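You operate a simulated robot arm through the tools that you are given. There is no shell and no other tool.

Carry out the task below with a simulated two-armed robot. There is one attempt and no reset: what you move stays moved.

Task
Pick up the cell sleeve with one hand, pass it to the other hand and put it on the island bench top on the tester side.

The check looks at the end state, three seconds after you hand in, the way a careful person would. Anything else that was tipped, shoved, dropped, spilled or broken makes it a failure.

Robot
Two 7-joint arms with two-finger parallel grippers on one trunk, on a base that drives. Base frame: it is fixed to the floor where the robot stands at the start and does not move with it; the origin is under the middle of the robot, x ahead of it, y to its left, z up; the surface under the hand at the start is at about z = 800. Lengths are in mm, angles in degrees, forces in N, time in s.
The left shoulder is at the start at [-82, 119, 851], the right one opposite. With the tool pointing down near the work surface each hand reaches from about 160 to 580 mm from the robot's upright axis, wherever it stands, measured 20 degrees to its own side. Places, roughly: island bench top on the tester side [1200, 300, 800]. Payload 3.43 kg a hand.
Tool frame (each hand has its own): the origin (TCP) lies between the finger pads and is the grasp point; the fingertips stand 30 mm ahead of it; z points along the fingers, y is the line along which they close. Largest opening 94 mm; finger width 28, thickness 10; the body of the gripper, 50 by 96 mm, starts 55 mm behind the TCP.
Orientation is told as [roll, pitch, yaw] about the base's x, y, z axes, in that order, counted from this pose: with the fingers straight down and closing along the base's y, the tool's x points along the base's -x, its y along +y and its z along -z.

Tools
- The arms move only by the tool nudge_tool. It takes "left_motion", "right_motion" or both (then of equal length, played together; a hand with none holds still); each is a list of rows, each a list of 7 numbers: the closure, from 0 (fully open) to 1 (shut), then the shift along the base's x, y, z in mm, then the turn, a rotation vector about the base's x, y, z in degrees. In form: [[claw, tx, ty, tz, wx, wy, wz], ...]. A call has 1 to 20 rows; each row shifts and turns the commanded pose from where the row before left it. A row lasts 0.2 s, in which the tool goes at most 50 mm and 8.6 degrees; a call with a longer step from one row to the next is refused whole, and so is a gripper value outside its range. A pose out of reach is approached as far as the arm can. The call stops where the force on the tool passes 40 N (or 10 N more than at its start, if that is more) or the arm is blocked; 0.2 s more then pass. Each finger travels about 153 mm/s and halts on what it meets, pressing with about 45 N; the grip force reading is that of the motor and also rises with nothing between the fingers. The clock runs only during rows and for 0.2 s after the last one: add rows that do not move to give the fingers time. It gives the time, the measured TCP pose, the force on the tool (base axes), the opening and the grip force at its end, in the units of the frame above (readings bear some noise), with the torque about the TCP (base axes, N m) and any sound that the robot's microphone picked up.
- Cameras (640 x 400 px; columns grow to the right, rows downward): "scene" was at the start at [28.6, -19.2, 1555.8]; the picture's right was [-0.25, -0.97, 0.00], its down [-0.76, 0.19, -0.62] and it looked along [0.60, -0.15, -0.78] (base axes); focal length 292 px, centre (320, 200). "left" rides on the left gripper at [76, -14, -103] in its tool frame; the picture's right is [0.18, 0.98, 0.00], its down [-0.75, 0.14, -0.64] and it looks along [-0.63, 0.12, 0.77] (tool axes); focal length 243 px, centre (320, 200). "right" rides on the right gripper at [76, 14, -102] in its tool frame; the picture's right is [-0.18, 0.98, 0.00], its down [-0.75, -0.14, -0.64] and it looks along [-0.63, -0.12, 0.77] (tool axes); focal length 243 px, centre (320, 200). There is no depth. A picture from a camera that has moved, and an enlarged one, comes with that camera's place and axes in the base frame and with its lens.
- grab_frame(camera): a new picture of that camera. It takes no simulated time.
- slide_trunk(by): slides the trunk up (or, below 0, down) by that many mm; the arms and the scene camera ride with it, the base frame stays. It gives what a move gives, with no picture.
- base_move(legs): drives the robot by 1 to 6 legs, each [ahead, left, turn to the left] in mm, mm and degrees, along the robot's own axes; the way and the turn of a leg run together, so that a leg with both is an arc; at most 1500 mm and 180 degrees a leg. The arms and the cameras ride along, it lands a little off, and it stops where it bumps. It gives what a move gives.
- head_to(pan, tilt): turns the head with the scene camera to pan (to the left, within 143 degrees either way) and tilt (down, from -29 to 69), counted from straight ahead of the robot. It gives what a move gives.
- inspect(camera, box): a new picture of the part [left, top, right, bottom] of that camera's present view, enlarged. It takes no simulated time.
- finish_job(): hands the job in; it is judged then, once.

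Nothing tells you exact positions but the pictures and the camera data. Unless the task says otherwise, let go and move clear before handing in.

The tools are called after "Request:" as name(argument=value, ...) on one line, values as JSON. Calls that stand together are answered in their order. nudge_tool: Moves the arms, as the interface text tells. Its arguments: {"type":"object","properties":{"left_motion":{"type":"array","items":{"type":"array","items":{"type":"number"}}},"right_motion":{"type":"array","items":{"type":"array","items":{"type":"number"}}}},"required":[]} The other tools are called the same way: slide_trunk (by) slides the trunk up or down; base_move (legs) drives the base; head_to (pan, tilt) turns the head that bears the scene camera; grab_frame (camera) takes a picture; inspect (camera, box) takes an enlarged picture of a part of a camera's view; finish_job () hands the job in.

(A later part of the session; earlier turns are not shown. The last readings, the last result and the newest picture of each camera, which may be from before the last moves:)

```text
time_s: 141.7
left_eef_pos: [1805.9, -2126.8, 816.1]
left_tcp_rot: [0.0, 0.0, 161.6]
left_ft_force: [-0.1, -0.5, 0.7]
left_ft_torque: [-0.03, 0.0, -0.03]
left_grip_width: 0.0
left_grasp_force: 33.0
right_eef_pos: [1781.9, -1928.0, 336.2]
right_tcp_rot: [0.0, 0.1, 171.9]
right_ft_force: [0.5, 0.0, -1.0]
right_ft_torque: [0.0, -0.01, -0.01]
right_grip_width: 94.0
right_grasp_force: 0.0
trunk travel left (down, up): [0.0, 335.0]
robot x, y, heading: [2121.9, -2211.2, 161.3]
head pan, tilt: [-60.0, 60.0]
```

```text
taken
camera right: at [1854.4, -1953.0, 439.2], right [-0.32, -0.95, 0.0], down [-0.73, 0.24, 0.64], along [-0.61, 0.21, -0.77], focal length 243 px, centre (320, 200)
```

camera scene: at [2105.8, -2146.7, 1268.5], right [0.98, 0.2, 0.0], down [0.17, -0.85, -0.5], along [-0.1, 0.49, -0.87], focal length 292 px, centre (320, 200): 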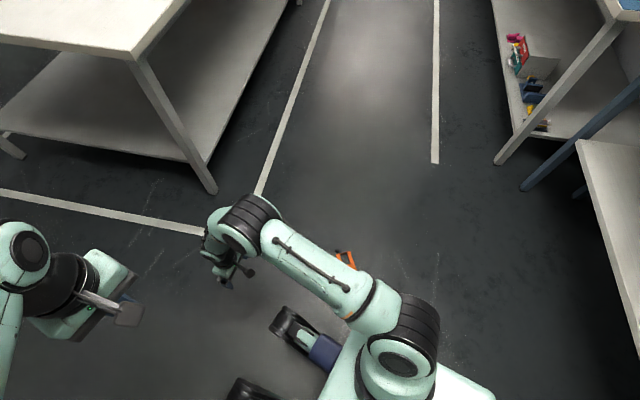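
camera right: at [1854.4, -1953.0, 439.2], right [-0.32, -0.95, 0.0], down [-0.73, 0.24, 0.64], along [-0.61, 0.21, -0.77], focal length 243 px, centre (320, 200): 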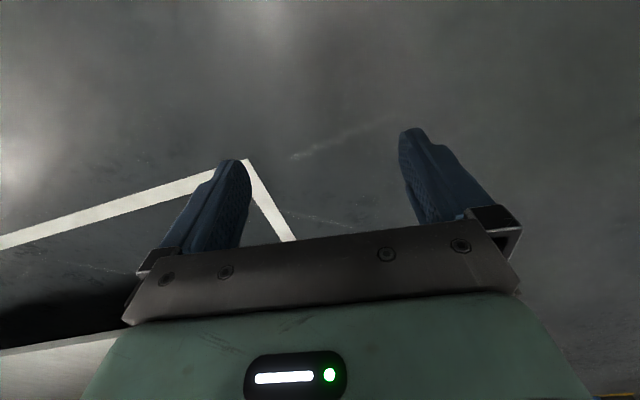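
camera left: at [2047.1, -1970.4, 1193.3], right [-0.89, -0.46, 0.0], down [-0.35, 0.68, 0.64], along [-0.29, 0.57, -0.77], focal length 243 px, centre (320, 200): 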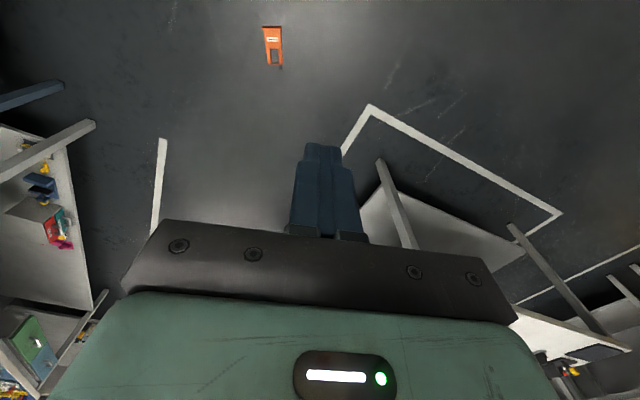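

The sleeve is visible beyond the right arm. I'll swing the right hand over to it, rotating its yaw back to 117°, at a safe height.

Request:
nudge_tool(right_motion=[[0, 20, 10, 40, 0, 0, 0], [0, 34, 15.3, 20, 0, 0, -7.84], [0, 34, 15.3, 20, 0, 0, -7.84], [0, 34, 15.3, 20, 0, 0, -7.84], [0, 34, 15.3, 0, 0, 0, -7.84], [0, 34, 15.3, 0, 0, 0, -7.84], [0, 34, 15.3, 0, 0, 0, -7.84], [0, 34, 15.3, 0, 0, 0, -7.86], [0, 34, 15.3, 0, 0, 0, 0], [0, 34, 15.3, 0, 0, 0, 0], [0, 34, 15.3, 0, 0, 0, 0], [0, 14, 5, 0, 0, 0, 0], [0, 0, 0, 0, 0, 0, 0]])

Request:
grab_frame(camera="right")

Request:
grab_frame(camera="scene")

```text
time_s: 144.5
left_eef_pos: [1805.6, -2126.5, 815.4]
left_tcp_rot: [0.1, 0.0, 161.7]
left_ft_force: [-0.1, 0.0, -0.2]
left_ft_torque: [0.03, -0.02, 0.01]
left_grip_width: 0.0
left_grasp_force: 32.8
right_eef_pos: [2154.8, -1762.5, 436.8]
right_tcp_rot: [-0.1, 0.0, 117.1]
right_ft_force: [-0.4, -0.1, 0.1]
right_ft_torque: [0.02, 0.02, 0.01]
right_grip_width: 93.9
right_grasp_force: 0.1
trunk travel left (down, up): [0.0, 335.0]
robot x, y, heading: [2124.8, -2209.6, 161.8]
head pan, tilt: [-60.0, 60.0]
```

```text
taken
camera right: at [2175.9, -1836.4, 538.6], right [-0.96, -0.28, 0.0], down [-0.22, 0.73, 0.64], along [-0.18, 0.62, -0.77], focal length 243 px, centre (320, 200)
```

right: 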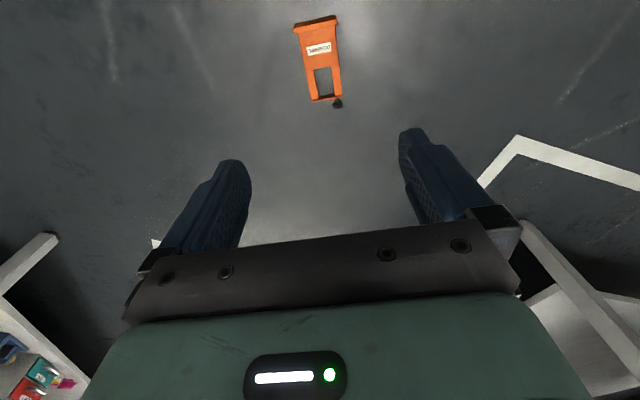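

```text
taken
camera scene: at [2105.9, -2146.7, 1268.5], right [0.98, 0.2, 0.0], down [0.17, -0.85, -0.5], along [-0.1, 0.49, -0.87], focal length 292 px, centre (320, 200)
```

scene: 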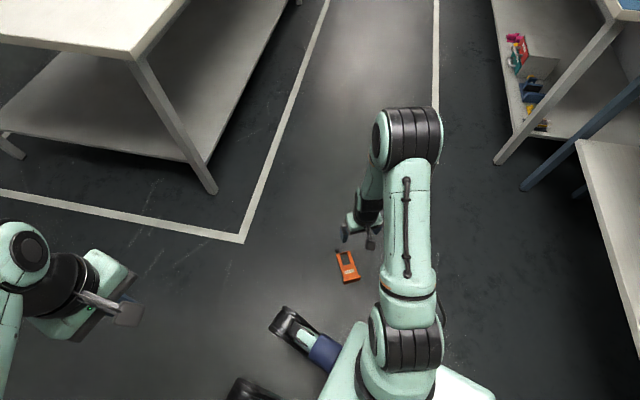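

The right hand is above the sleeve again, with more arm to spare. I'll descend to about z=130 and check.

Request:
nudge_tool(right_motion=[[0, 0, 1, -40, 0, 0, 0], [0, 0, 1, -40, 0, 0, 0], [0, 0, 0, -40, 0, 0, 0], [0, 0, 0, -40, 0, 0, 0], [0, 0, 0, -40, 0, 0, 0], [0, 0, 0, -40, 0, 0, 0], [0, 0, 0, -40, 0, 0, 0], [0, 0, 0, -27, 0, 0, 0], [0, 0, 0, 0, 0, 0, 0]])

Request:
grab_frame(camera="right")

Request:
inspect(camera="right", box=[230, 20, 420, 220])

```text
time_s: 146.5
left_eef_pos: [1805.0, -2126.8, 814.9]
left_tcp_rot: [0.0, 0.0, 161.7]
left_ft_force: [0.2, 0.3, -0.2]
left_ft_torque: [0.0, 0.01, -0.03]
left_grip_width: 0.0
left_grasp_force: 33.1
right_eef_pos: [2156.0, -1757.3, 130.1]
right_tcp_rot: [-0.1, 0.0, 117.1]
right_ft_force: [-0.2, 0.1, 0.8]
right_ft_torque: [-0.02, 0.0, 0.01]
right_grip_width: 94.1
right_grasp_force: 0.1
trunk travel left (down, up): [0.0, 335.0]
robot x, y, heading: [2124.4, -2209.8, 161.5]
head pan, tilt: [-60.0, 60.0]
```

```text
taken
camera right: at [2178.6, -1831.0, 231.7], right [-0.96, -0.28, 0.0], down [-0.22, 0.74, 0.64], along [-0.18, 0.62, -0.77], focal length 243 px, centre (320, 200)
```

right: 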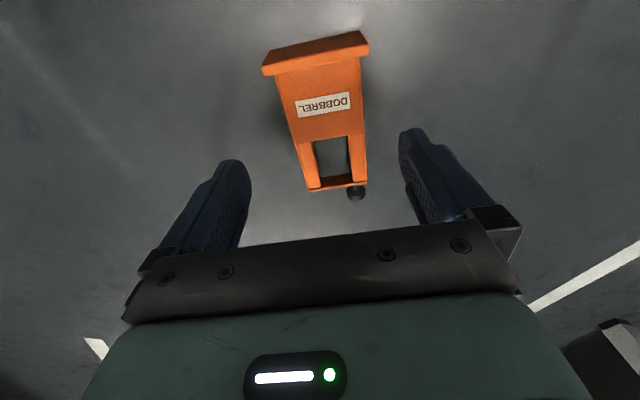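

```text
2.00 times, centred on (325, 120) of right
camera zoom: at [2178.6, -1831.0, 231.7], right [-0.96, -0.28, 0.0], down [-0.22, 0.74, 0.64], along [-0.18, 0.62, -0.77], focal length 485 px, centre (310, 360)
```

zoom: 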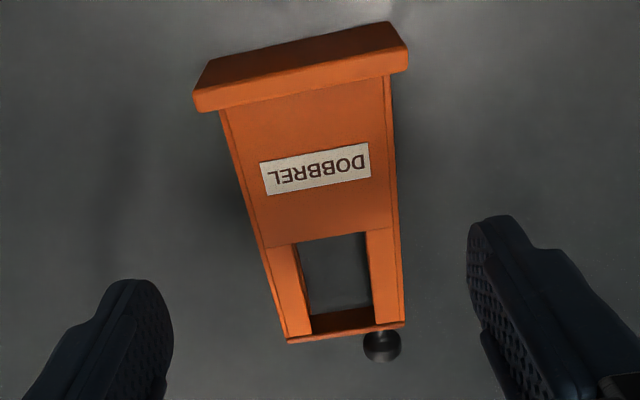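

The alignment holds. I'll descend the final 95 mm in decreasing steps so that the fingertips stop a few mm above the floor.

Request:
nudge_tool(right_motion=[[0, 0, -1, -30, 0, 0, 0], [0, 0, 0, -30, 0, 0, 0], [0, 0, 0, -18, 0, 0, 0], [0, 0, 0, -10, 0, 0, 0], [0, 0, 0, -6, 0, 0, 0], [0, 0, 0, 0, 0, 0, 0]])

Request:
grab_frame(camera="right")

Request:
inspect(camera="scene", box=[300, 200, 420, 320])

```text
time_s: 147.9
left_eef_pos: [1805.5, -2126.0, 814.7]
left_tcp_rot: [0.0, 0.0, 161.6]
left_ft_force: [-0.2, -0.1, -1.2]
left_ft_torque: [-0.02, -0.01, 0.01]
left_grip_width: 0.1
left_grasp_force: 33.3
right_eef_pos: [2155.9, -1759.8, 35.8]
right_tcp_rot: [0.0, 0.0, 117.1]
right_ft_force: [-0.1, 1.0, -0.2]
right_ft_torque: [0.02, 0.0, 0.0]
right_grip_width: 93.9
right_grasp_force: 0.0
trunk travel left (down, up): [0.0, 335.0]
robot x, y, heading: [2124.1, -2211.7, 161.6]
head pan, tilt: [-60.0, 60.0]
```

```text
taken
camera right: at [2177.1, -1834.0, 138.5], right [-0.96, -0.28, 0.0], down [-0.22, 0.74, 0.64], along [-0.18, 0.62, -0.77], focal length 243 px, centre (320, 200)
```

right: 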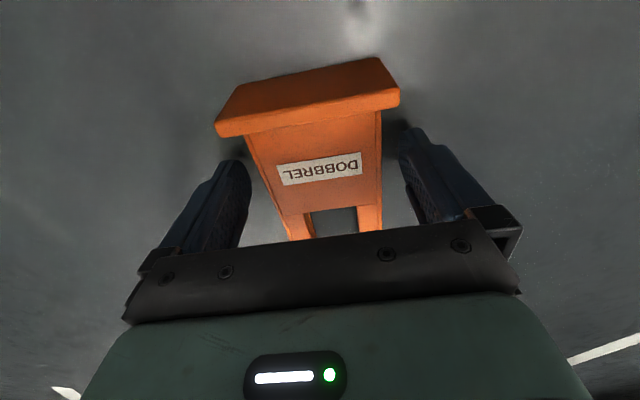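

```text
3.33 times, centred on (360, 260) of scene
camera zoom: at [2105.9, -2146.7, 1268.5], right [0.98, 0.2, 0.0], down [0.17, -0.85, -0.5], along [-0.1, 0.49, -0.87], focal length 974 px, centre (187, 0)
```

zoom: 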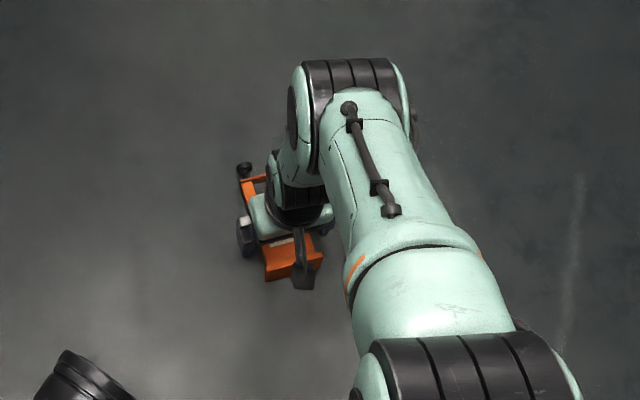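

The right hand is at the floor with the sleeve between its fingers. Closing.

Request:
nudge_tool(right_motion=[[0.2, 0, 0, -1, 0, 0, 0], [0.3, 0, 0, 0, 0, 0, 0], [1, 0, 0, 0, 0, 0, 0], [1, 0, 0, 0, 0, 0, 0], [1, 0, 0, 0, 0, 0, 0], [1, 0, 0, 0, 0, 0, 0]])

Request:
grab_frame(camera="right")

```text
time_s: 149.3
left_eef_pos: [1805.2, -2125.5, 815.9]
left_tcp_rot: [0.0, 0.0, 161.6]
left_ft_force: [0.6, -0.4, -0.2]
left_ft_torque: [0.02, 0.04, 0.03]
left_grip_width: 0.0
left_grasp_force: 33.0
right_eef_pos: [2156.0, -1760.3, 33.7]
right_tcp_rot: [-0.1, 0.1, 117.1]
right_ft_force: [0.3, 0.1, 2.7]
right_ft_torque: [-0.12, 0.05, -0.04]
right_grip_width: 63.8
right_grasp_force: 44.4
trunk travel left (down, up): [0.0, 335.0]
robot x, y, heading: [2127.2, -2213.2, 161.6]
head pan, tilt: [-60.0, 60.0]
```

```text
taken
camera right: at [2177.0, -1834.1, 137.5], right [-0.96, -0.28, 0.0], down [-0.22, 0.74, 0.64], along [-0.18, 0.62, -0.77], focal length 243 px, centre (320, 200)
```

right: 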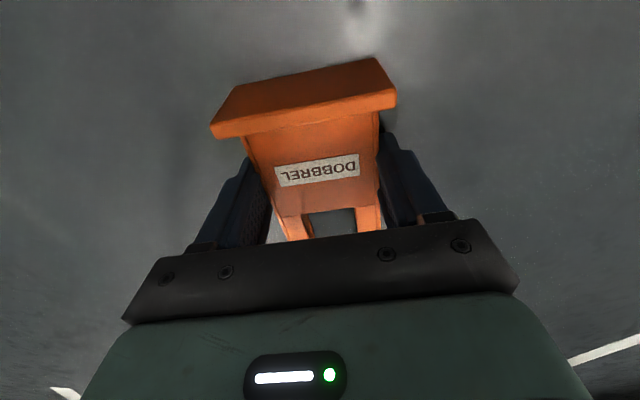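

Grip closed at 63.8 mm. I'll lift carefully and check.

Request:
nudge_tool(right_motion=[[1, 0, 0, 8, 0, 0, 0], [1, 0, 0, 15, 0, 0, 0], [1, 0, 0, 25, 0, 0, 0], [1, 0, 0, 40, 0, 0, 0], [1, 0, 0, 40, 0, 0, 0], [1, 0, 0, 0, 0, 0, 0]])

Request:
grab_frame(camera="right")

Request:
inspect(camera="scene", box=[300, 200, 420, 320])

```text
time_s: 150.7
left_eef_pos: [1805.2, -2125.0, 816.3]
left_tcp_rot: [0.0, 0.0, 161.6]
left_ft_force: [-0.8, -0.5, 0.2]
left_ft_torque: [-0.05, -0.01, -0.01]
left_grip_width: 0.0
left_grasp_force: 32.6
right_eef_pos: [2153.7, -1758.9, 162.7]
right_tcp_rot: [0.0, 0.1, 117.1]
right_ft_force: [0.6, 0.4, 0.2]
right_ft_torque: [-0.02, 0.01, 0.03]
right_grip_width: 64.1
right_grasp_force: 45.1
trunk travel left (down, up): [0.0, 335.0]
robot x, y, heading: [2126.8, -2213.6, 161.7]
head pan, tilt: [-60.0, 60.0]
```

```text
taken
camera right: at [2174.9, -1833.6, 265.5], right [-0.96, -0.28, 0.0], down [-0.22, 0.74, 0.64], along [-0.18, 0.62, -0.77], focal length 243 px, centre (320, 200)
```

right: 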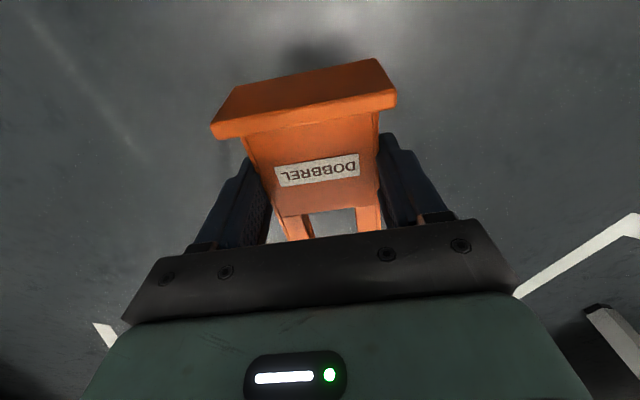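

```text
3.33 times, centred on (360, 260) of scene
camera zoom: at [2105.9, -2146.7, 1268.5], right [0.98, 0.2, 0.0], down [0.17, -0.85, -0.5], along [-0.1, 0.49, -0.87], focal length 974 px, centre (187, 0)
```

zoom: 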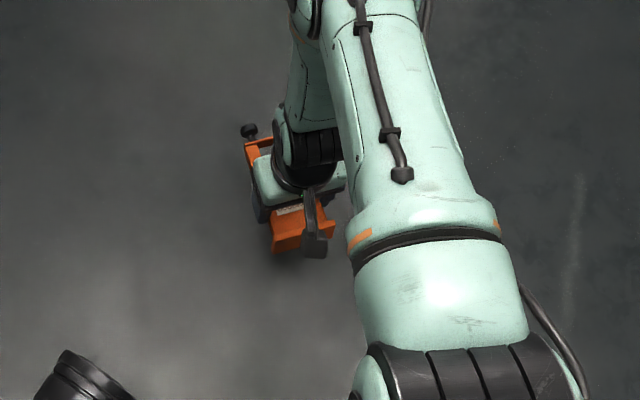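

The sleeve is securely lifted. I'll raise the trunk back, then bring the right hand in front of the robot and turn it so that the sleeve is upright for a fresh, deeper handover.

Request:
slide_trunk(by=275)

Request:
nudge_tool(right_motion=[[1, -18, -9, 15, 0, 0, 0], [1, -36, -18, 20, 0, 0, 7.4], [1, -36, -18, 20, 0, 0, 7.4], [1, -36, -18, 20, 0, 0, 7.4], [1, -36, -18, 20, 0, 0, 7.4], [1, -36, -18, 20, 0, 0, 7.4], [1, -36, -18, 20, 0, 0, 7.5], [1, -36, -18, 20, 0, 0, 0], [1, -36, -18, 20, 0, 0, 0], [1, -36, -18, 20, 0, 0, 0], [1, -36, -18, 20, 0, 0, 0], [1, -36, -18, 15, 0, 0, 0], [1, -14, -9, 0, 0, 0, 0], [1, 0, 0, 0, 0, 0, 0]])

Request:
grab_frame(camera="right")

Request:
head_to(pan=-5, tilt=60)

Request:
grab_frame(camera="scene")

```text
time_s: 153.5
left_eef_pos: [1807.1, -2126.0, 1089.9]
left_tcp_rot: [-0.1, -0.1, 161.6]
left_ft_force: [1.2, 0.1, 1.1]
left_ft_torque: [-0.01, -0.01, 0.01]
left_grip_width: 0.0
left_grasp_force: 33.2
right_eef_pos: [2155.9, -1759.4, 437.5]
right_tcp_rot: [0.1, 0.0, 117.2]
right_ft_force: [0.0, 0.0, -1.0]
right_ft_torque: [-0.03, 0.03, 0.01]
right_grip_width: 63.8
right_grasp_force: 44.9
trunk travel left (down, up): [-275.0, 60.0]
robot x, y, heading: [2124.4, -2213.4, 161.6]
head pan, tilt: [-60.0, 60.0]
```

```text
time_s: 156.5
left_eef_pos: [1804.8, -2125.9, 1090.6]
left_tcp_rot: [0.0, 0.0, 161.6]
left_ft_force: [0.2, -0.2, -1.3]
left_ft_torque: [0.01, 0.01, 0.0]
left_grip_width: 0.0
left_grasp_force: 33.4
right_eef_pos: [1725.9, -1975.3, 668.6]
right_tcp_rot: [-0.1, 0.0, 161.6]
right_ft_force: [-0.4, -0.7, -1.2]
right_ft_torque: [-0.04, 0.0, 0.0]
right_grip_width: 63.8
right_grasp_force: 45.2
trunk travel left (down, up): [-275.0, 60.0]
robot x, y, heading: [2129.2, -2214.0, 161.5]
head pan, tilt: [-60.0, 60.0]
```

```text
taken
camera right: at [1794.0, -2012.8, 770.3], right [-0.48, -0.87, 0.0], down [-0.67, 0.37, 0.64], along [-0.56, 0.31, -0.77], focal length 243 px, centre (320, 200)
```

right: 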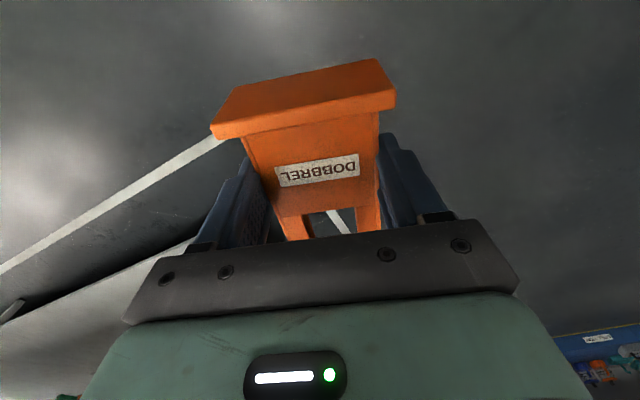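

```text
time_s: 157.8
left_eef_pos: [1805.2, -2125.6, 1090.2]
left_tcp_rot: [0.1, 0.0, 161.7]
left_ft_force: [0.3, 0.3, 0.5]
left_ft_torque: [0.0, 0.0, -0.03]
left_grip_width: 0.0
left_grasp_force: 33.0
right_eef_pos: [1726.1, -1975.4, 667.1]
right_tcp_rot: [0.1, -0.1, 161.6]
right_ft_force: [0.4, -0.1, -0.7]
right_ft_torque: [0.01, 0.01, 0.04]
right_grip_width: 63.9
right_grasp_force: 45.3
trunk travel left (down, up): [-275.0, 60.0]
robot x, y, heading: [2124.6, -2213.1, 161.5]
head pan, tilt: [-5.0, 60.0]
```

```text
taken
camera scene: at [2104.8, -2200.9, 1545.5], right [0.4, 0.92, 0.0], down [0.79, -0.34, -0.5], along [-0.46, 0.2, -0.87], focal length 292 px, centre (320, 200)
```

scene: 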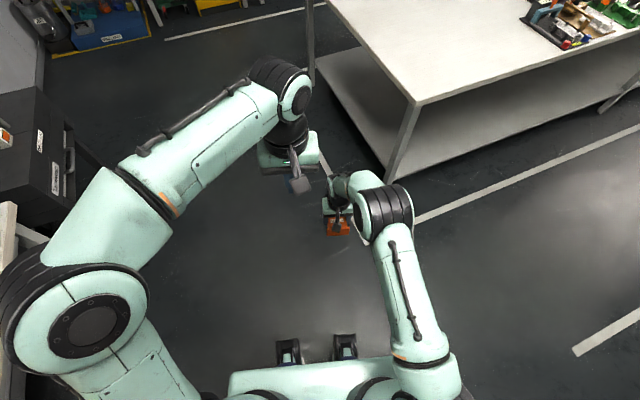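

The sleeve is held in front of the robot. Now I'll pitch the right hand 90° forward so that the sleeve stands upright in the air, rising a little.

Request:
nudge_tool(right_motion=[[1, 0, 0, 12, 2.575, 7.766, 0], [1, 0, 0, 12, 2.575, 7.766, 0], [1, 0, 0, 12, 2.575, 7.766, 0], [1, 0, 0, 12, 2.575, 7.766, 0], [1, 0, 0, 12, 2.575, 7.766, 0], [1, 0, 0, 12, 2.575, 7.766, 0], [1, 0, 0, 12, 2.575, 7.766, 0], [1, 0, 0, 12, 2.575, 7.766, 0], [1, 0, 0, 12, 2.575, 7.766, 0], [1, 0, 0, 12, 2.575, 7.766, 0], [1, 0, 0, 12, 2.575, 7.766, 0], [1, 0, 0, 0, 0, 0, 0]])

Request:
grab_frame(camera="right")

Request:
grab_frame(camera="scene")

Request:
grab_frame(camera="left")

```text
time_s: 160.4
left_eef_pos: [1806.1, -2125.4, 1089.8]
left_tcp_rot: [0.0, 0.0, 161.6]
left_ft_force: [-0.4, 0.1, 0.6]
left_ft_torque: [0.08, 0.01, -0.02]
left_grip_width: 0.0
left_grasp_force: 32.9
right_eef_pos: [1726.7, -1974.1, 800.1]
right_tcp_rot: [167.6, -89.9, -5.9]
right_ft_force: [-0.5, 0.4, 0.1]
right_ft_torque: [-0.01, 0.04, 0.0]
right_grip_width: 63.8
right_grasp_force: 44.9
trunk travel left (down, up): [-275.0, 60.0]
robot x, y, heading: [2124.3, -2214.3, 161.7]
head pan, tilt: [-5.0, 60.0]
```

```text
taken
camera right: at [1819.5, -2019.8, 723.1], right [-0.31, -0.93, 0.18], down [0.66, -0.07, 0.75], along [-0.69, 0.35, 0.63], focal length 243 px, centre (320, 200)
```

right: 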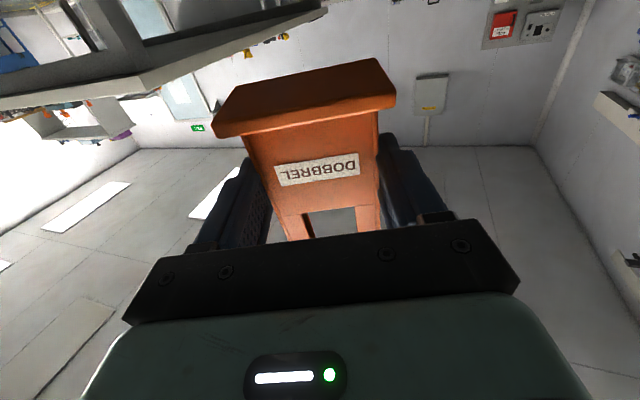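

```text
taken
camera scene: at [2104.8, -2201.1, 1545.5], right [0.4, 0.92, 0.0], down [0.79, -0.34, -0.5], along [-0.46, 0.2, -0.87], focal length 292 px, centre (320, 200)
```

scene: 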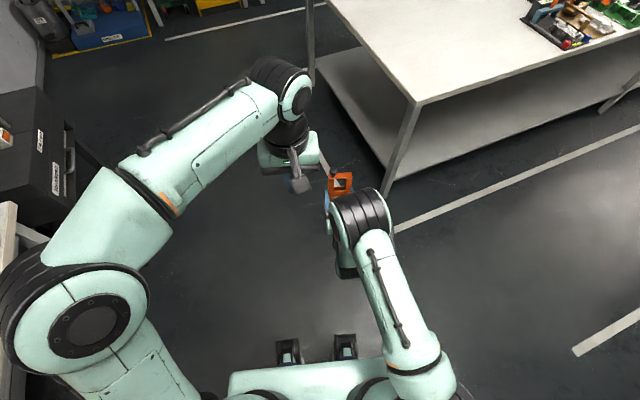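

```text
taken
camera left: at [1881.2, -2136.3, 1193.3], right [-0.14, -0.99, 0.0], down [-0.76, 0.1, 0.64], along [-0.64, 0.09, -0.77], focal length 243 px, centre (320, 200)
```

left: 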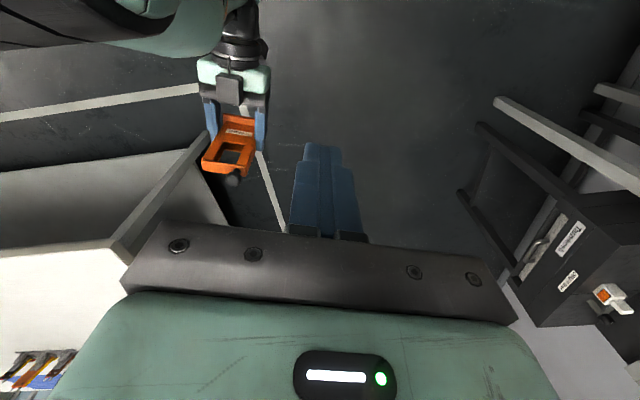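

The sleeve is upright in the right hand. I'll zoom the left view to locate its top precisely for the new handover.

Request:
inspect(camera="left", box=[180, 40, 300, 210])

Request:
inspect(camera="scene", box=[260, 120, 420, 290])

```text
2.35 times, centred on (240, 125) of left
camera zoom: at [1881.2, -2136.3, 1193.3], right [-0.14, -0.99, 0.0], down [-0.76, 0.1, 0.64], along [-0.64, 0.09, -0.77], focal length 571 px, centre (508, 376)
```

zoom: 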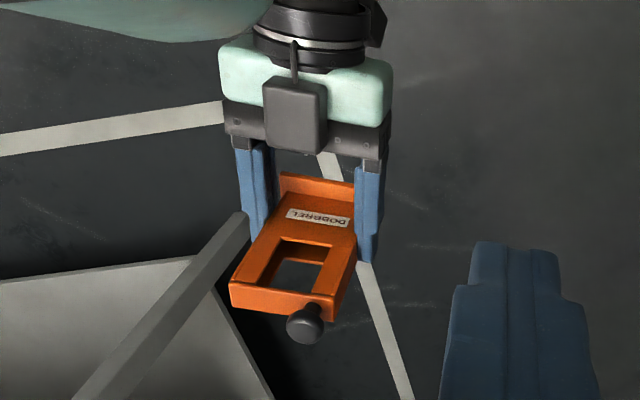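

```text
2.35 times, centred on (340, 205) of scene
camera zoom: at [2104.8, -2201.1, 1545.5], right [0.4, 0.92, 0.0], down [0.79, -0.34, -0.5], along [-0.46, 0.2, -0.87], focal length 687 px, centre (273, 188)
```

zoom: 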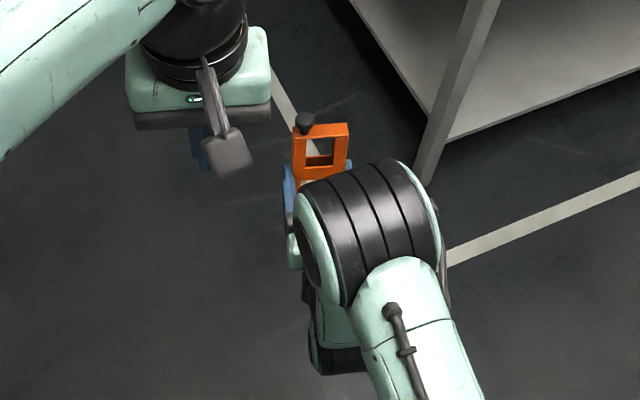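

The sleeve top centre is near [1707, -1970, 885]. I'll open the left hand, move it forward and then right to hover above the sleeve, and trim the sleeve's lean by 2.7°.

Request:
nudge_tool(left_motion=[[0, -33.2, 11, 0, 0, 0, 0], [0, -33.2, 11, 0, 0, 0, 0], [0, -33.2, 11, 0, 0, 0, 0], [0, -33.2, 11, 0, 0, 0, 0], [0, 9.2, 28, 0, 0, 0, 0], [0, 9.2, 28, 0, 0, 0, 0], [0, 9.2, 28, 0, 0, 0, 0], [0, 9.2, 28, 0, 0, 0, 0], [0, 0, 0, 0, 0, 0, 0]], right_motion=[[1, 0, 0, 0, 0.85, 2.56, 0], [1, 0, 0, 0, 0, 0, 0], [1, 0, 0, 0, 0, 0, 0], [1, 0, 0, 0, 0, 0, 0], [1, 0, 0, 0, 0, 0, 0], [1, 0, 0, 0, 0, 0, 0], [1, 0, 0, 0, 0, 0, 0], [1, 0, 0, 0, 0, 0, 0], [1, 0, 0, 0, 0, 0, 0]])

Request:
grab_frame(camera="left")

Request:
grab_frame(camera="scene")

```text
time_s: 162.4
left_eef_pos: [1737.1, -1999.9, 1076.7]
left_tcp_rot: [0.0, 0.0, 161.7]
left_ft_force: [0.8, 0.2, -0.3]
left_ft_torque: [-0.01, 0.04, -0.03]
left_grip_width: 94.1
left_grasp_force: 0.0
left hand out of reach, approached as far as the arm can: row 4, 6, 7, 8
right_eef_pos: [1727.1, -1973.8, 798.9]
right_tcp_rot: [179.6, -87.3, -17.9]
right_ft_force: [0.4, -0.6, -0.9]
right_ft_torque: [-0.01, 0.03, 0.01]
right_grip_width: 63.9
right_grasp_force: 44.9
trunk travel left (down, up): [-275.0, 60.0]
robot x, y, heading: [2122.0, -2211.2, 161.7]
head pan, tilt: [-5.0, 60.0]
```

```text
taken
camera left: at [1812.6, -2011.1, 1178.8], right [-0.14, -0.99, 0.0], down [-0.76, 0.1, 0.64], along [-0.64, 0.09, -0.77], focal length 243 px, centre (320, 200)
```

left: 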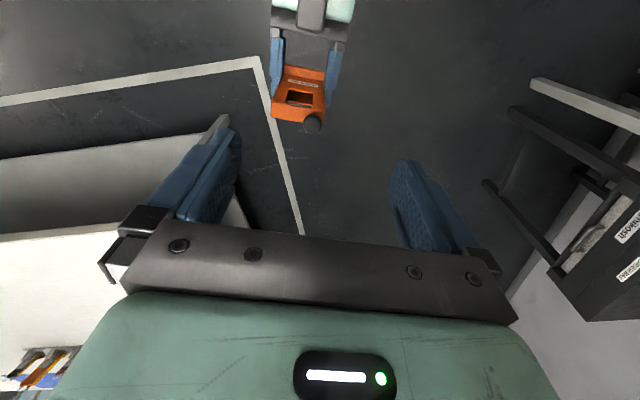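

```text
taken
camera scene: at [2104.3, -2201.4, 1545.5], right [0.4, 0.92, 0.0], down [0.79, -0.34, -0.5], along [-0.46, 0.2, -0.87], focal length 292 px, centre (320, 200)
```

scene: 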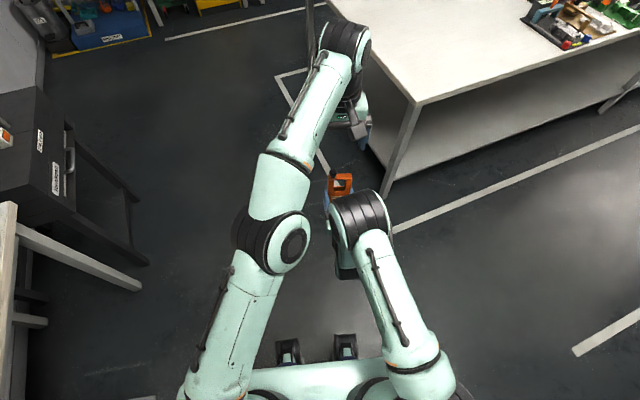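

The left arm is at its reach limit at that height; I'll bring the sleeve a little nearer with the right hand and lower the left hand to hover just above.

Request:
nudge_tool(left_motion=[[0, 4.9, -7.25, -30, 0, 0, 0], [0, 4.9, -7.25, -30, 0, 0, 0], [0, 4.9, -7.25, -30, 0, 0, 0], [0, 4.8, -7.25, -30, 0, 0, 0], [0, 0, 0, 0, 0, 0, 0]], right_motion=[[1, 5.6, -7.1, 0, 0, 0, 0], [1, 5.6, -7.1, 0, 0, 0, 0], [1, 5.5, -7.1, 0, 0, 0, 0], [1, 5.5, -7.2, 0, 0, 0, 0], [1, 0, 0, 0, 0, 0, 0]])

Request:
grab_frame(camera="left")

Request:
inspect(camera="left", box=[230, 0, 390, 150])

Request:
grab_frame(camera="scene")

```text
time_s: 163.6
left_eef_pos: [1758.4, -2029.3, 954.7]
left_tcp_rot: [0.0, 0.0, 161.6]
left_ft_force: [-0.3, 0.2, 0.1]
left_ft_torque: [0.0, -0.01, 0.01]
left_grip_width: 94.1
left_grasp_force: 0.1
right_eef_pos: [1749.0, -2003.2, 799.4]
right_tcp_rot: [179.6, -87.1, -17.9]
right_ft_force: [0.4, -0.3, 0.3]
right_ft_torque: [0.0, 0.01, 0.03]
right_grip_width: 63.9
right_grasp_force: 45.2
trunk travel left (down, up): [-275.0, 60.0]
robot x, y, heading: [2123.5, -2211.1, 161.7]
head pan, tilt: [-5.0, 60.0]
```

```text
taken
camera left: at [1833.5, -2039.9, 1057.3], right [-0.14, -0.99, 0.0], down [-0.76, 0.1, 0.64], along [-0.64, 0.09, -0.77], focal length 243 px, centre (320, 200)
```

left: 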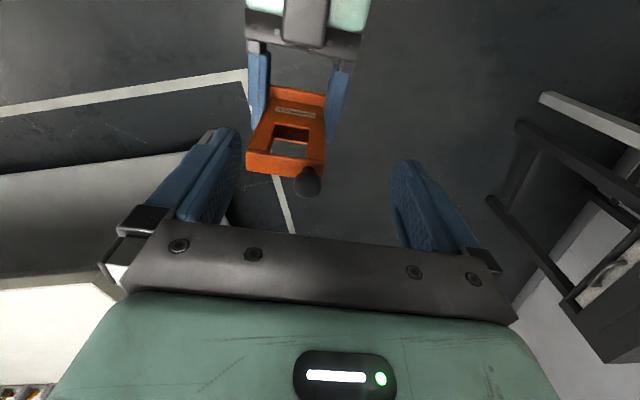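

```text
2.67 times, centred on (310, 75) of left
camera zoom: at [1833.5, -2039.9, 1057.3], right [-0.14, -0.99, 0.0], down [-0.76, 0.1, 0.64], along [-0.64, 0.09, -0.77], focal length 647 px, centre (347, 533)
```

zoom: 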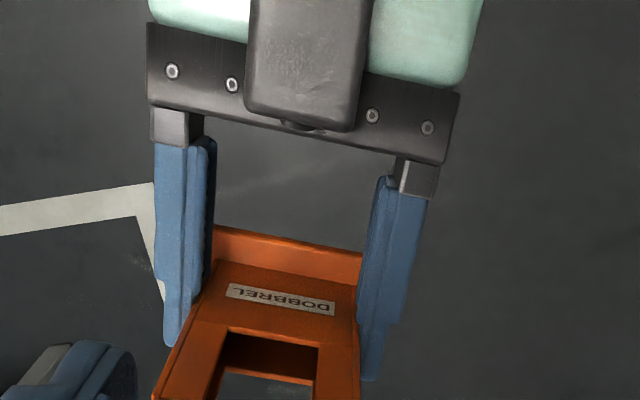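

```text
taken
camera scene: at [2104.7, -2200.9, 1545.5], right [0.4, 0.92, 0.0], down [0.79, -0.34, -0.5], along [-0.46, 0.2, -0.87], focal length 292 px, centre (320, 200)
```

scene: 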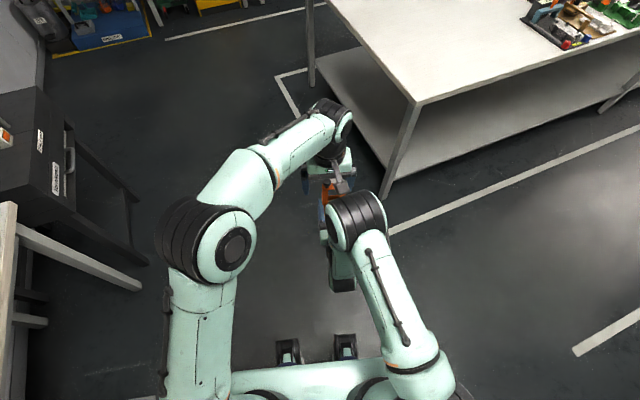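

The commanded left pose re-based at its reach limit, so the left hand is still 34 mm short and 21 mm off to the side. I'll correct that now at this height.

Request:
nudge_tool(left_motion=[[0, -8.5, 10.3, 8, 0, 0, 0], [0, -8.5, 10.3, 0, 0, 0, 0], [0, -8.4, 10.4, 0, 0, 0, 0], [0, 0, 0, 0, 0, 0, 0]])

Request:
grab_frame(camera="left")

Request:
inspect(camera="scene", box=[270, 100, 410, 240])

```text
time_s: 164.6
left_eef_pos: [1732.1, -1997.5, 962.6]
left_tcp_rot: [0.1, 0.0, 161.6]
left_ft_force: [0.7, -0.4, 0.3]
left_ft_torque: [0.02, 0.01, 0.01]
left_grip_width: 93.9
left_grasp_force: 0.1
right_eef_pos: [1749.1, -2003.5, 800.2]
right_tcp_rot: [179.4, -87.1, -17.9]
right_ft_force: [0.5, 1.0, -1.2]
right_ft_torque: [0.03, -0.02, 0.01]
right_grip_width: 63.9
right_grasp_force: 45.0
trunk travel left (down, up): [-275.0, 60.0]
robot x, y, heading: [2120.5, -2216.0, 161.5]
head pan, tilt: [-5.0, 60.0]
```

```text
taken
camera left: at [1808.0, -2007.8, 1065.8], right [-0.14, -0.99, 0.0], down [-0.76, 0.1, 0.64], along [-0.64, 0.09, -0.77], focal length 243 px, centre (320, 200)
```

left: 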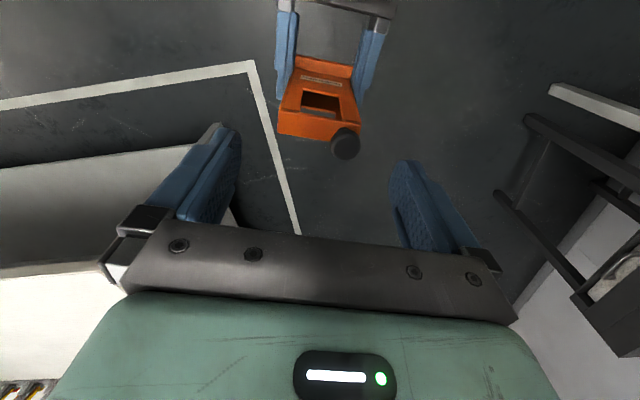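

```text
2.86 times, centred on (340, 170) of scene
camera zoom: at [2104.8, -2201.3, 1545.5], right [0.4, 0.92, 0.0], down [0.79, -0.34, -0.5], along [-0.46, 0.2, -0.87], focal length 835 px, centre (263, 286)
```

zoom: 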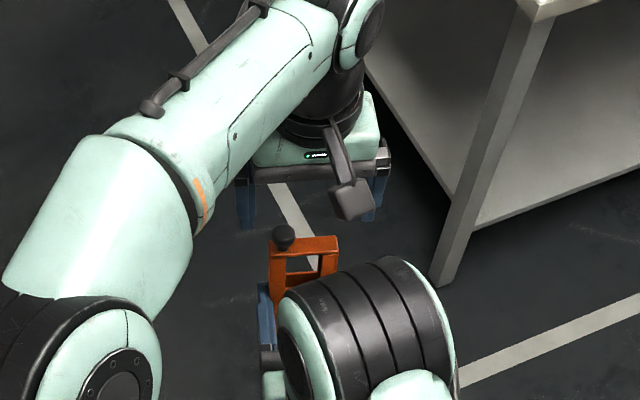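

Alignment is right on. I'll descend partway and check the knob clearance.

Request:
nudge_tool(left_motion=[[0, 0, 0, -20, 0, 0, 0], [0, 0, 0, -20, 0, 0, 0], [0, 0, 0, -20, 0, 0, 0], [0, 0, 0, -12, 0, 0, 0], [0, 0, 0, 0, 0, 0, 0]])

Request:
grab_frame(camera="left")

Request:
inspect(camera="scene", box=[270, 100, 410, 240])

```text
time_s: 165.8
left_eef_pos: [1731.1, -1997.2, 891.1]
left_tcp_rot: [0.0, -0.1, 161.6]
left_ft_force: [0.2, 0.8, 1.2]
left_ft_torque: [0.01, 0.03, -0.03]
left_grip_width: 94.0
left_grasp_force: 0.1
right_eef_pos: [1748.4, -2002.7, 799.3]
right_tcp_rot: [179.3, -87.2, -17.6]
right_ft_force: [0.2, -0.1, -0.6]
right_ft_torque: [-0.02, -0.02, 0.02]
right_grip_width: 63.9
right_grasp_force: 44.4
trunk travel left (down, up): [-275.0, 60.0]
robot x, y, heading: [2122.0, -2209.9, 161.4]
head pan, tilt: [-5.0, 60.0]
```

```text
taken
camera left: at [1807.1, -2007.3, 993.3], right [-0.14, -0.99, 0.0], down [-0.76, 0.1, 0.64], along [-0.64, 0.09, -0.77], focal length 243 px, centre (320, 200)
```

left: 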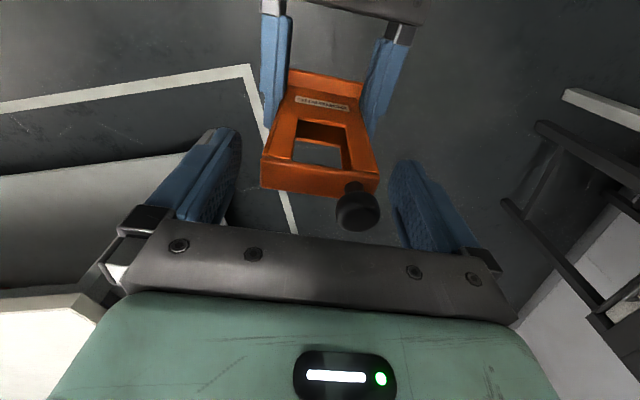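

```text
2.86 times, centred on (340, 170) of scene
camera zoom: at [2104.7, -2201.0, 1545.5], right [0.4, 0.92, 0.0], down [0.79, -0.34, -0.5], along [-0.46, 0.2, -0.87], focal length 835 px, centre (263, 286)
```

zoom: 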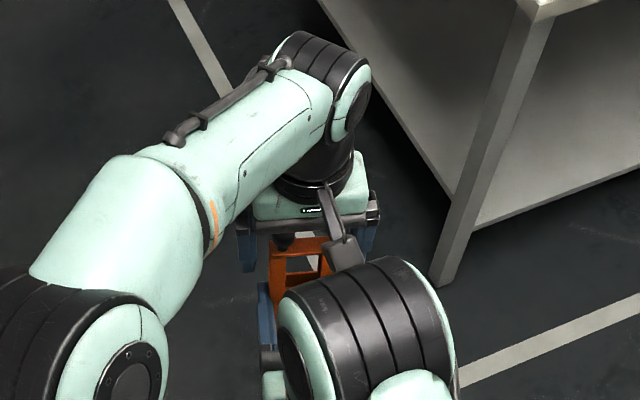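

The geometry looks right with the top at z≈881. I'll descend the last 25 mm in small steps and then close the left gripper.

Request:
nudge_tool(left_motion=[[0, 0, 0, -8, 0, 0, 0], [0, 0, 0, -8, 0, 0, 0], [0, 0, 0, -6, 0, 0, 0], [0, 0, 0, -3, 0, 0, 0], [0, 0, 0, 0, 0, 0, 0]])

Request:
grab_frame(camera="left")

Request:
grab_frame(camera="right")

Request:
inspect(camera="scene", box=[270, 100, 410, 240])

```text
time_s: 167.0
left_eef_pos: [1731.5, -1998.7, 865.2]
left_tcp_rot: [0.1, 0.0, 161.7]
left_ft_force: [0.4, 0.0, -1.4]
left_ft_torque: [0.01, 0.0, 0.0]
left_grip_width: 93.9
left_grasp_force: 0.1
right_eef_pos: [1748.4, -2002.7, 800.7]
right_tcp_rot: [179.4, -87.3, -17.5]
right_ft_force: [0.0, 0.1, -1.2]
right_ft_torque: [-0.01, -0.04, 0.04]
right_grip_width: 63.9
right_grasp_force: 44.7
trunk travel left (down, up): [-275.0, 60.0]
robot x, y, heading: [2129.2, -2211.3, 161.7]
head pan, tilt: [-5.0, 60.0]
```

```text
taken
camera left: at [1807.7, -2007.5, 968.3], right [-0.14, -0.99, 0.0], down [-0.76, 0.1, 0.64], along [-0.64, 0.09, -0.77], focal length 243 px, centre (320, 200)
```

left: 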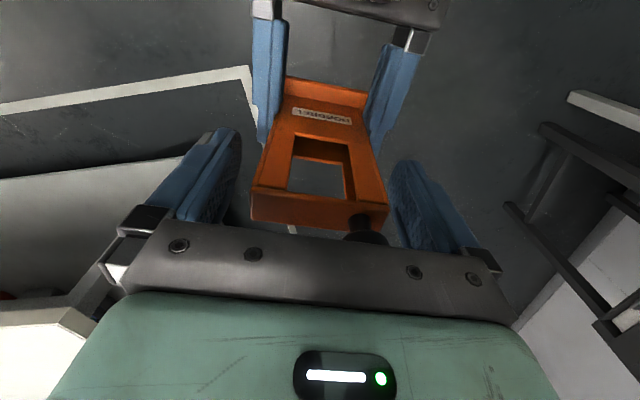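

```text
taken
camera right: at [1837.5, -2047.2, 718.6], right [-0.3, -0.94, 0.18], down [0.69, -0.08, 0.72], along [-0.66, 0.34, 0.67], focal length 243 px, centre (320, 200)
```

right: 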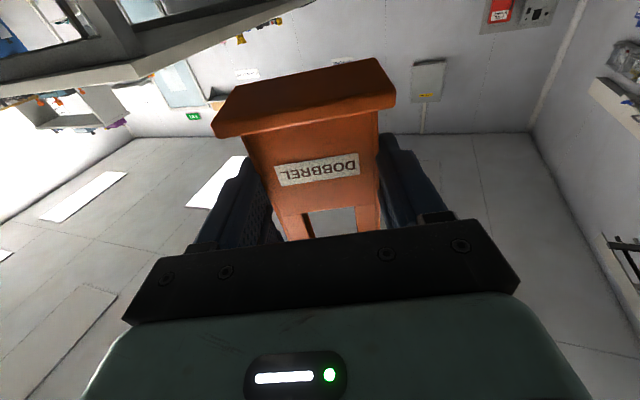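

```text
2.86 times, centred on (340, 170) of scene
camera zoom: at [2104.7, -2201.0, 1545.5], right [0.4, 0.92, 0.0], down [0.79, -0.34, -0.5], along [-0.46, 0.2, -0.87], focal length 835 px, centre (263, 286)
```

zoom: 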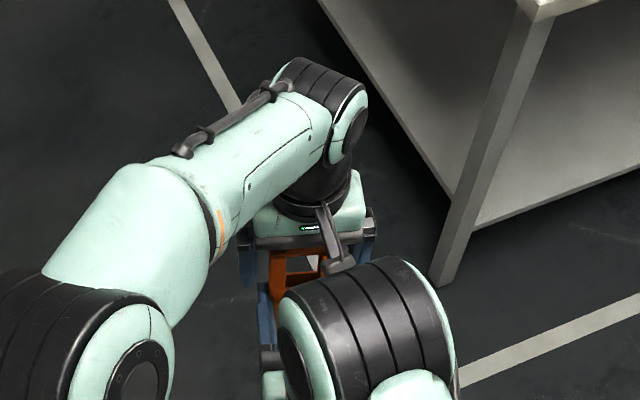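

Both hands are in place with nothing displaced. Closing the left gripper deeper on the sleeve now, while the right keeps hold.

Request:
nudge_tool(left_motion=[[0.15, 0, 0, 0, 0, 0, 0], [0.25, 0, 0, 0, 0, 0, 0], [1, 0, 0, 0, 0, 0, 0], [1, 0, 0, 0, 0, 0, 0], [1, 0, 0, 0, 0, 0, 0], [1, 0, 0, 0, 0, 0, 0]])

Request:
grab_frame(camera="left")

Request:
inspect(camera="left", box=[150, 60, 490, 270])

```text
time_s: 168.4
left_eef_pos: [1732.3, -1996.3, 866.1]
left_tcp_rot: [0.0, 0.1, 161.6]
left_ft_force: [-0.3, 0.9, -0.2]
left_ft_torque: [0.11, -0.02, -0.16]
left_grip_width: 68.0
left_grasp_force: 44.4
right_eef_pos: [1749.8, -2003.4, 799.3]
right_tcp_rot: [179.2, -87.2, -17.4]
right_ft_force: [0.4, -1.4, 0.2]
right_ft_torque: [-0.02, 0.08, 0.18]
right_grip_width: 64.1
right_grasp_force: 45.8
trunk travel left (down, up): [-275.0, 60.0]
robot x, y, heading: [2122.6, -2215.3, 161.7]
head pan, tilt: [-5.0, 60.0]
```

```text
taken
camera left: at [1807.8, -2007.3, 968.4], right [-0.14, -0.99, 0.0], down [-0.76, 0.1, 0.64], along [-0.64, 0.09, -0.77], focal length 243 px, centre (320, 200)
```

left: 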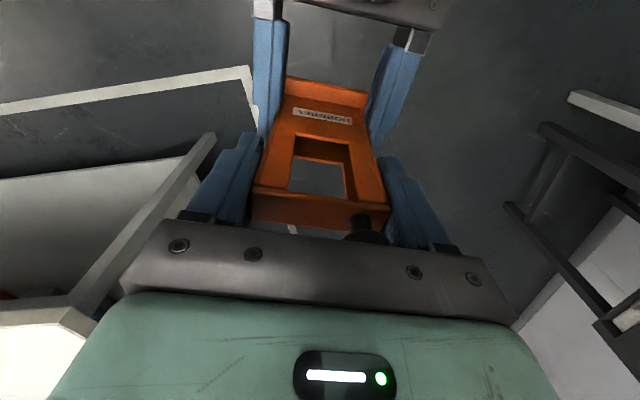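

```text
1.88 times, centred on (320, 165) of left
camera zoom: at [1807.8, -2007.3, 968.4], right [-0.14, -0.99, 0.0], down [-0.76, 0.1, 0.64], along [-0.64, 0.09, -0.77], focal length 457 px, centre (320, 266)
```

zoom: 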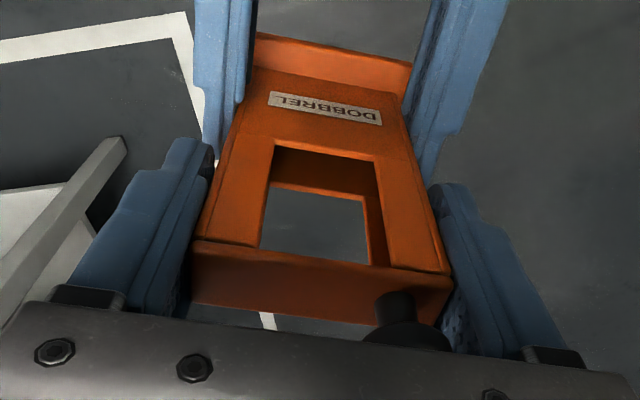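

Both hands now hold the sleeve (left 68.0, right 64.1 mm, ~45 N each). I'll keep this double hold for driving, raise the trunk 60 mm, and turn in small steps while checking.

Request:
slide_trunk(by=58)

Request:
base_move(legs=[[0, 0, 9.2]])

Request:
grab_frame(camera="left")

Request:
grab_frame(camera="right")

```text
time_s: 169.3
left_eef_pos: [1733.5, -1997.6, 923.1]
left_tcp_rot: [0.2, 0.1, 161.6]
left_ft_force: [8.1, -7.2, -0.6]
left_ft_torque: [-0.02, -0.15, -0.01]
left_grip_width: 67.5
left_grasp_force: 45.2
right_eef_pos: [1749.7, -2004.8, 858.3]
right_tcp_rot: [178.9, -87.2, -17.2]
right_ft_force: [-7.7, 7.4, -1.3]
right_ft_torque: [-0.5, -0.32, -0.05]
right_grip_width: 64.0
right_grasp_force: 44.9
trunk travel left (down, up): [-333.0, 2.0]
robot x, y, heading: [2126.5, -2213.9, 161.7]
head pan, tilt: [-5.0, 60.0]
```

```text
time_s: 170.4
left_eef_pos: [1701.6, -2066.4, 923.4]
left_tcp_rot: [0.0, 0.1, 171.2]
left_ft_force: [12.0, -8.6, -1.2]
left_ft_torque: [-0.09, -0.13, 0.1]
left_grip_width: 67.5
left_grasp_force: 45.0
right_eef_pos: [1719.7, -2068.4, 856.8]
right_tcp_rot: [179.5, -87.2, -8.3]
right_ft_force: [-12.1, 8.1, -0.1]
right_ft_torque: [-0.47, -0.64, -0.21]
right_grip_width: 64.0
right_grasp_force: 44.6
trunk travel left (down, up): [-333.0, 2.0]
robot x, y, heading: [2126.7, -2212.3, 171.0]
head pan, tilt: [-5.0, 60.0]
```

```text
taken
camera left: at [1778.4, -2063.0, 1026.6], right [0.03, -1.0, 0.0], down [-0.77, -0.02, 0.64], along [-0.64, -0.02, -0.77], focal length 243 px, centre (320, 200)
```

left: 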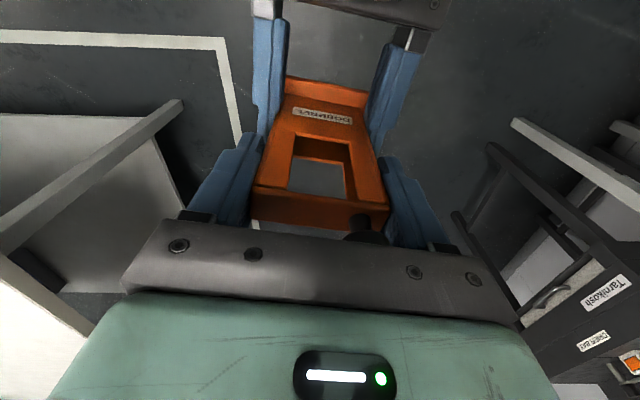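

```text
taken
camera right: at [1814.8, -2098.0, 776.7], right [-0.14, -0.97, 0.18], down [0.69, 0.04, 0.72], along [-0.71, 0.23, 0.67], focal length 243 px, centre (320, 200)
```

right: 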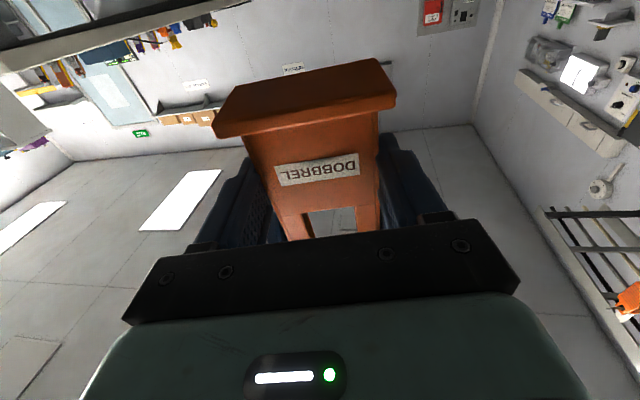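

Both still hold, but some internal force (≈15 N) built up between the hands. I'll relax it with a tiny shift of the left hand along that force.

Request:
nudge_tool(left_motion=[[1, 1.0, -0.7, 0, 0, 0, 0], [1, 0, 0, 0, 0, 0, 0]])

```text
time_s: 171.0
left_eef_pos: [1702.8, -2066.4, 922.9]
left_tcp_rot: [0.0, 0.0, 171.2]
left_ft_force: [-7.1, 5.2, -1.1]
left_ft_torque: [-0.06, -0.15, 0.13]
left_grip_width: 67.7
left_grasp_force: 44.8
right_eef_pos: [1720.6, -2068.2, 856.8]
right_tcp_rot: [178.9, -87.2, -7.7]
right_ft_force: [6.1, -5.3, 0.5]
right_ft_torque: [0.4, 0.63, -0.11]
right_grip_width: 64.0
right_grasp_force: 45.0
trunk travel left (down, up): [-333.0, 2.0]
robot x, y, heading: [2126.8, -2211.2, 171.0]
head pan, tilt: [-5.0, 60.0]
```

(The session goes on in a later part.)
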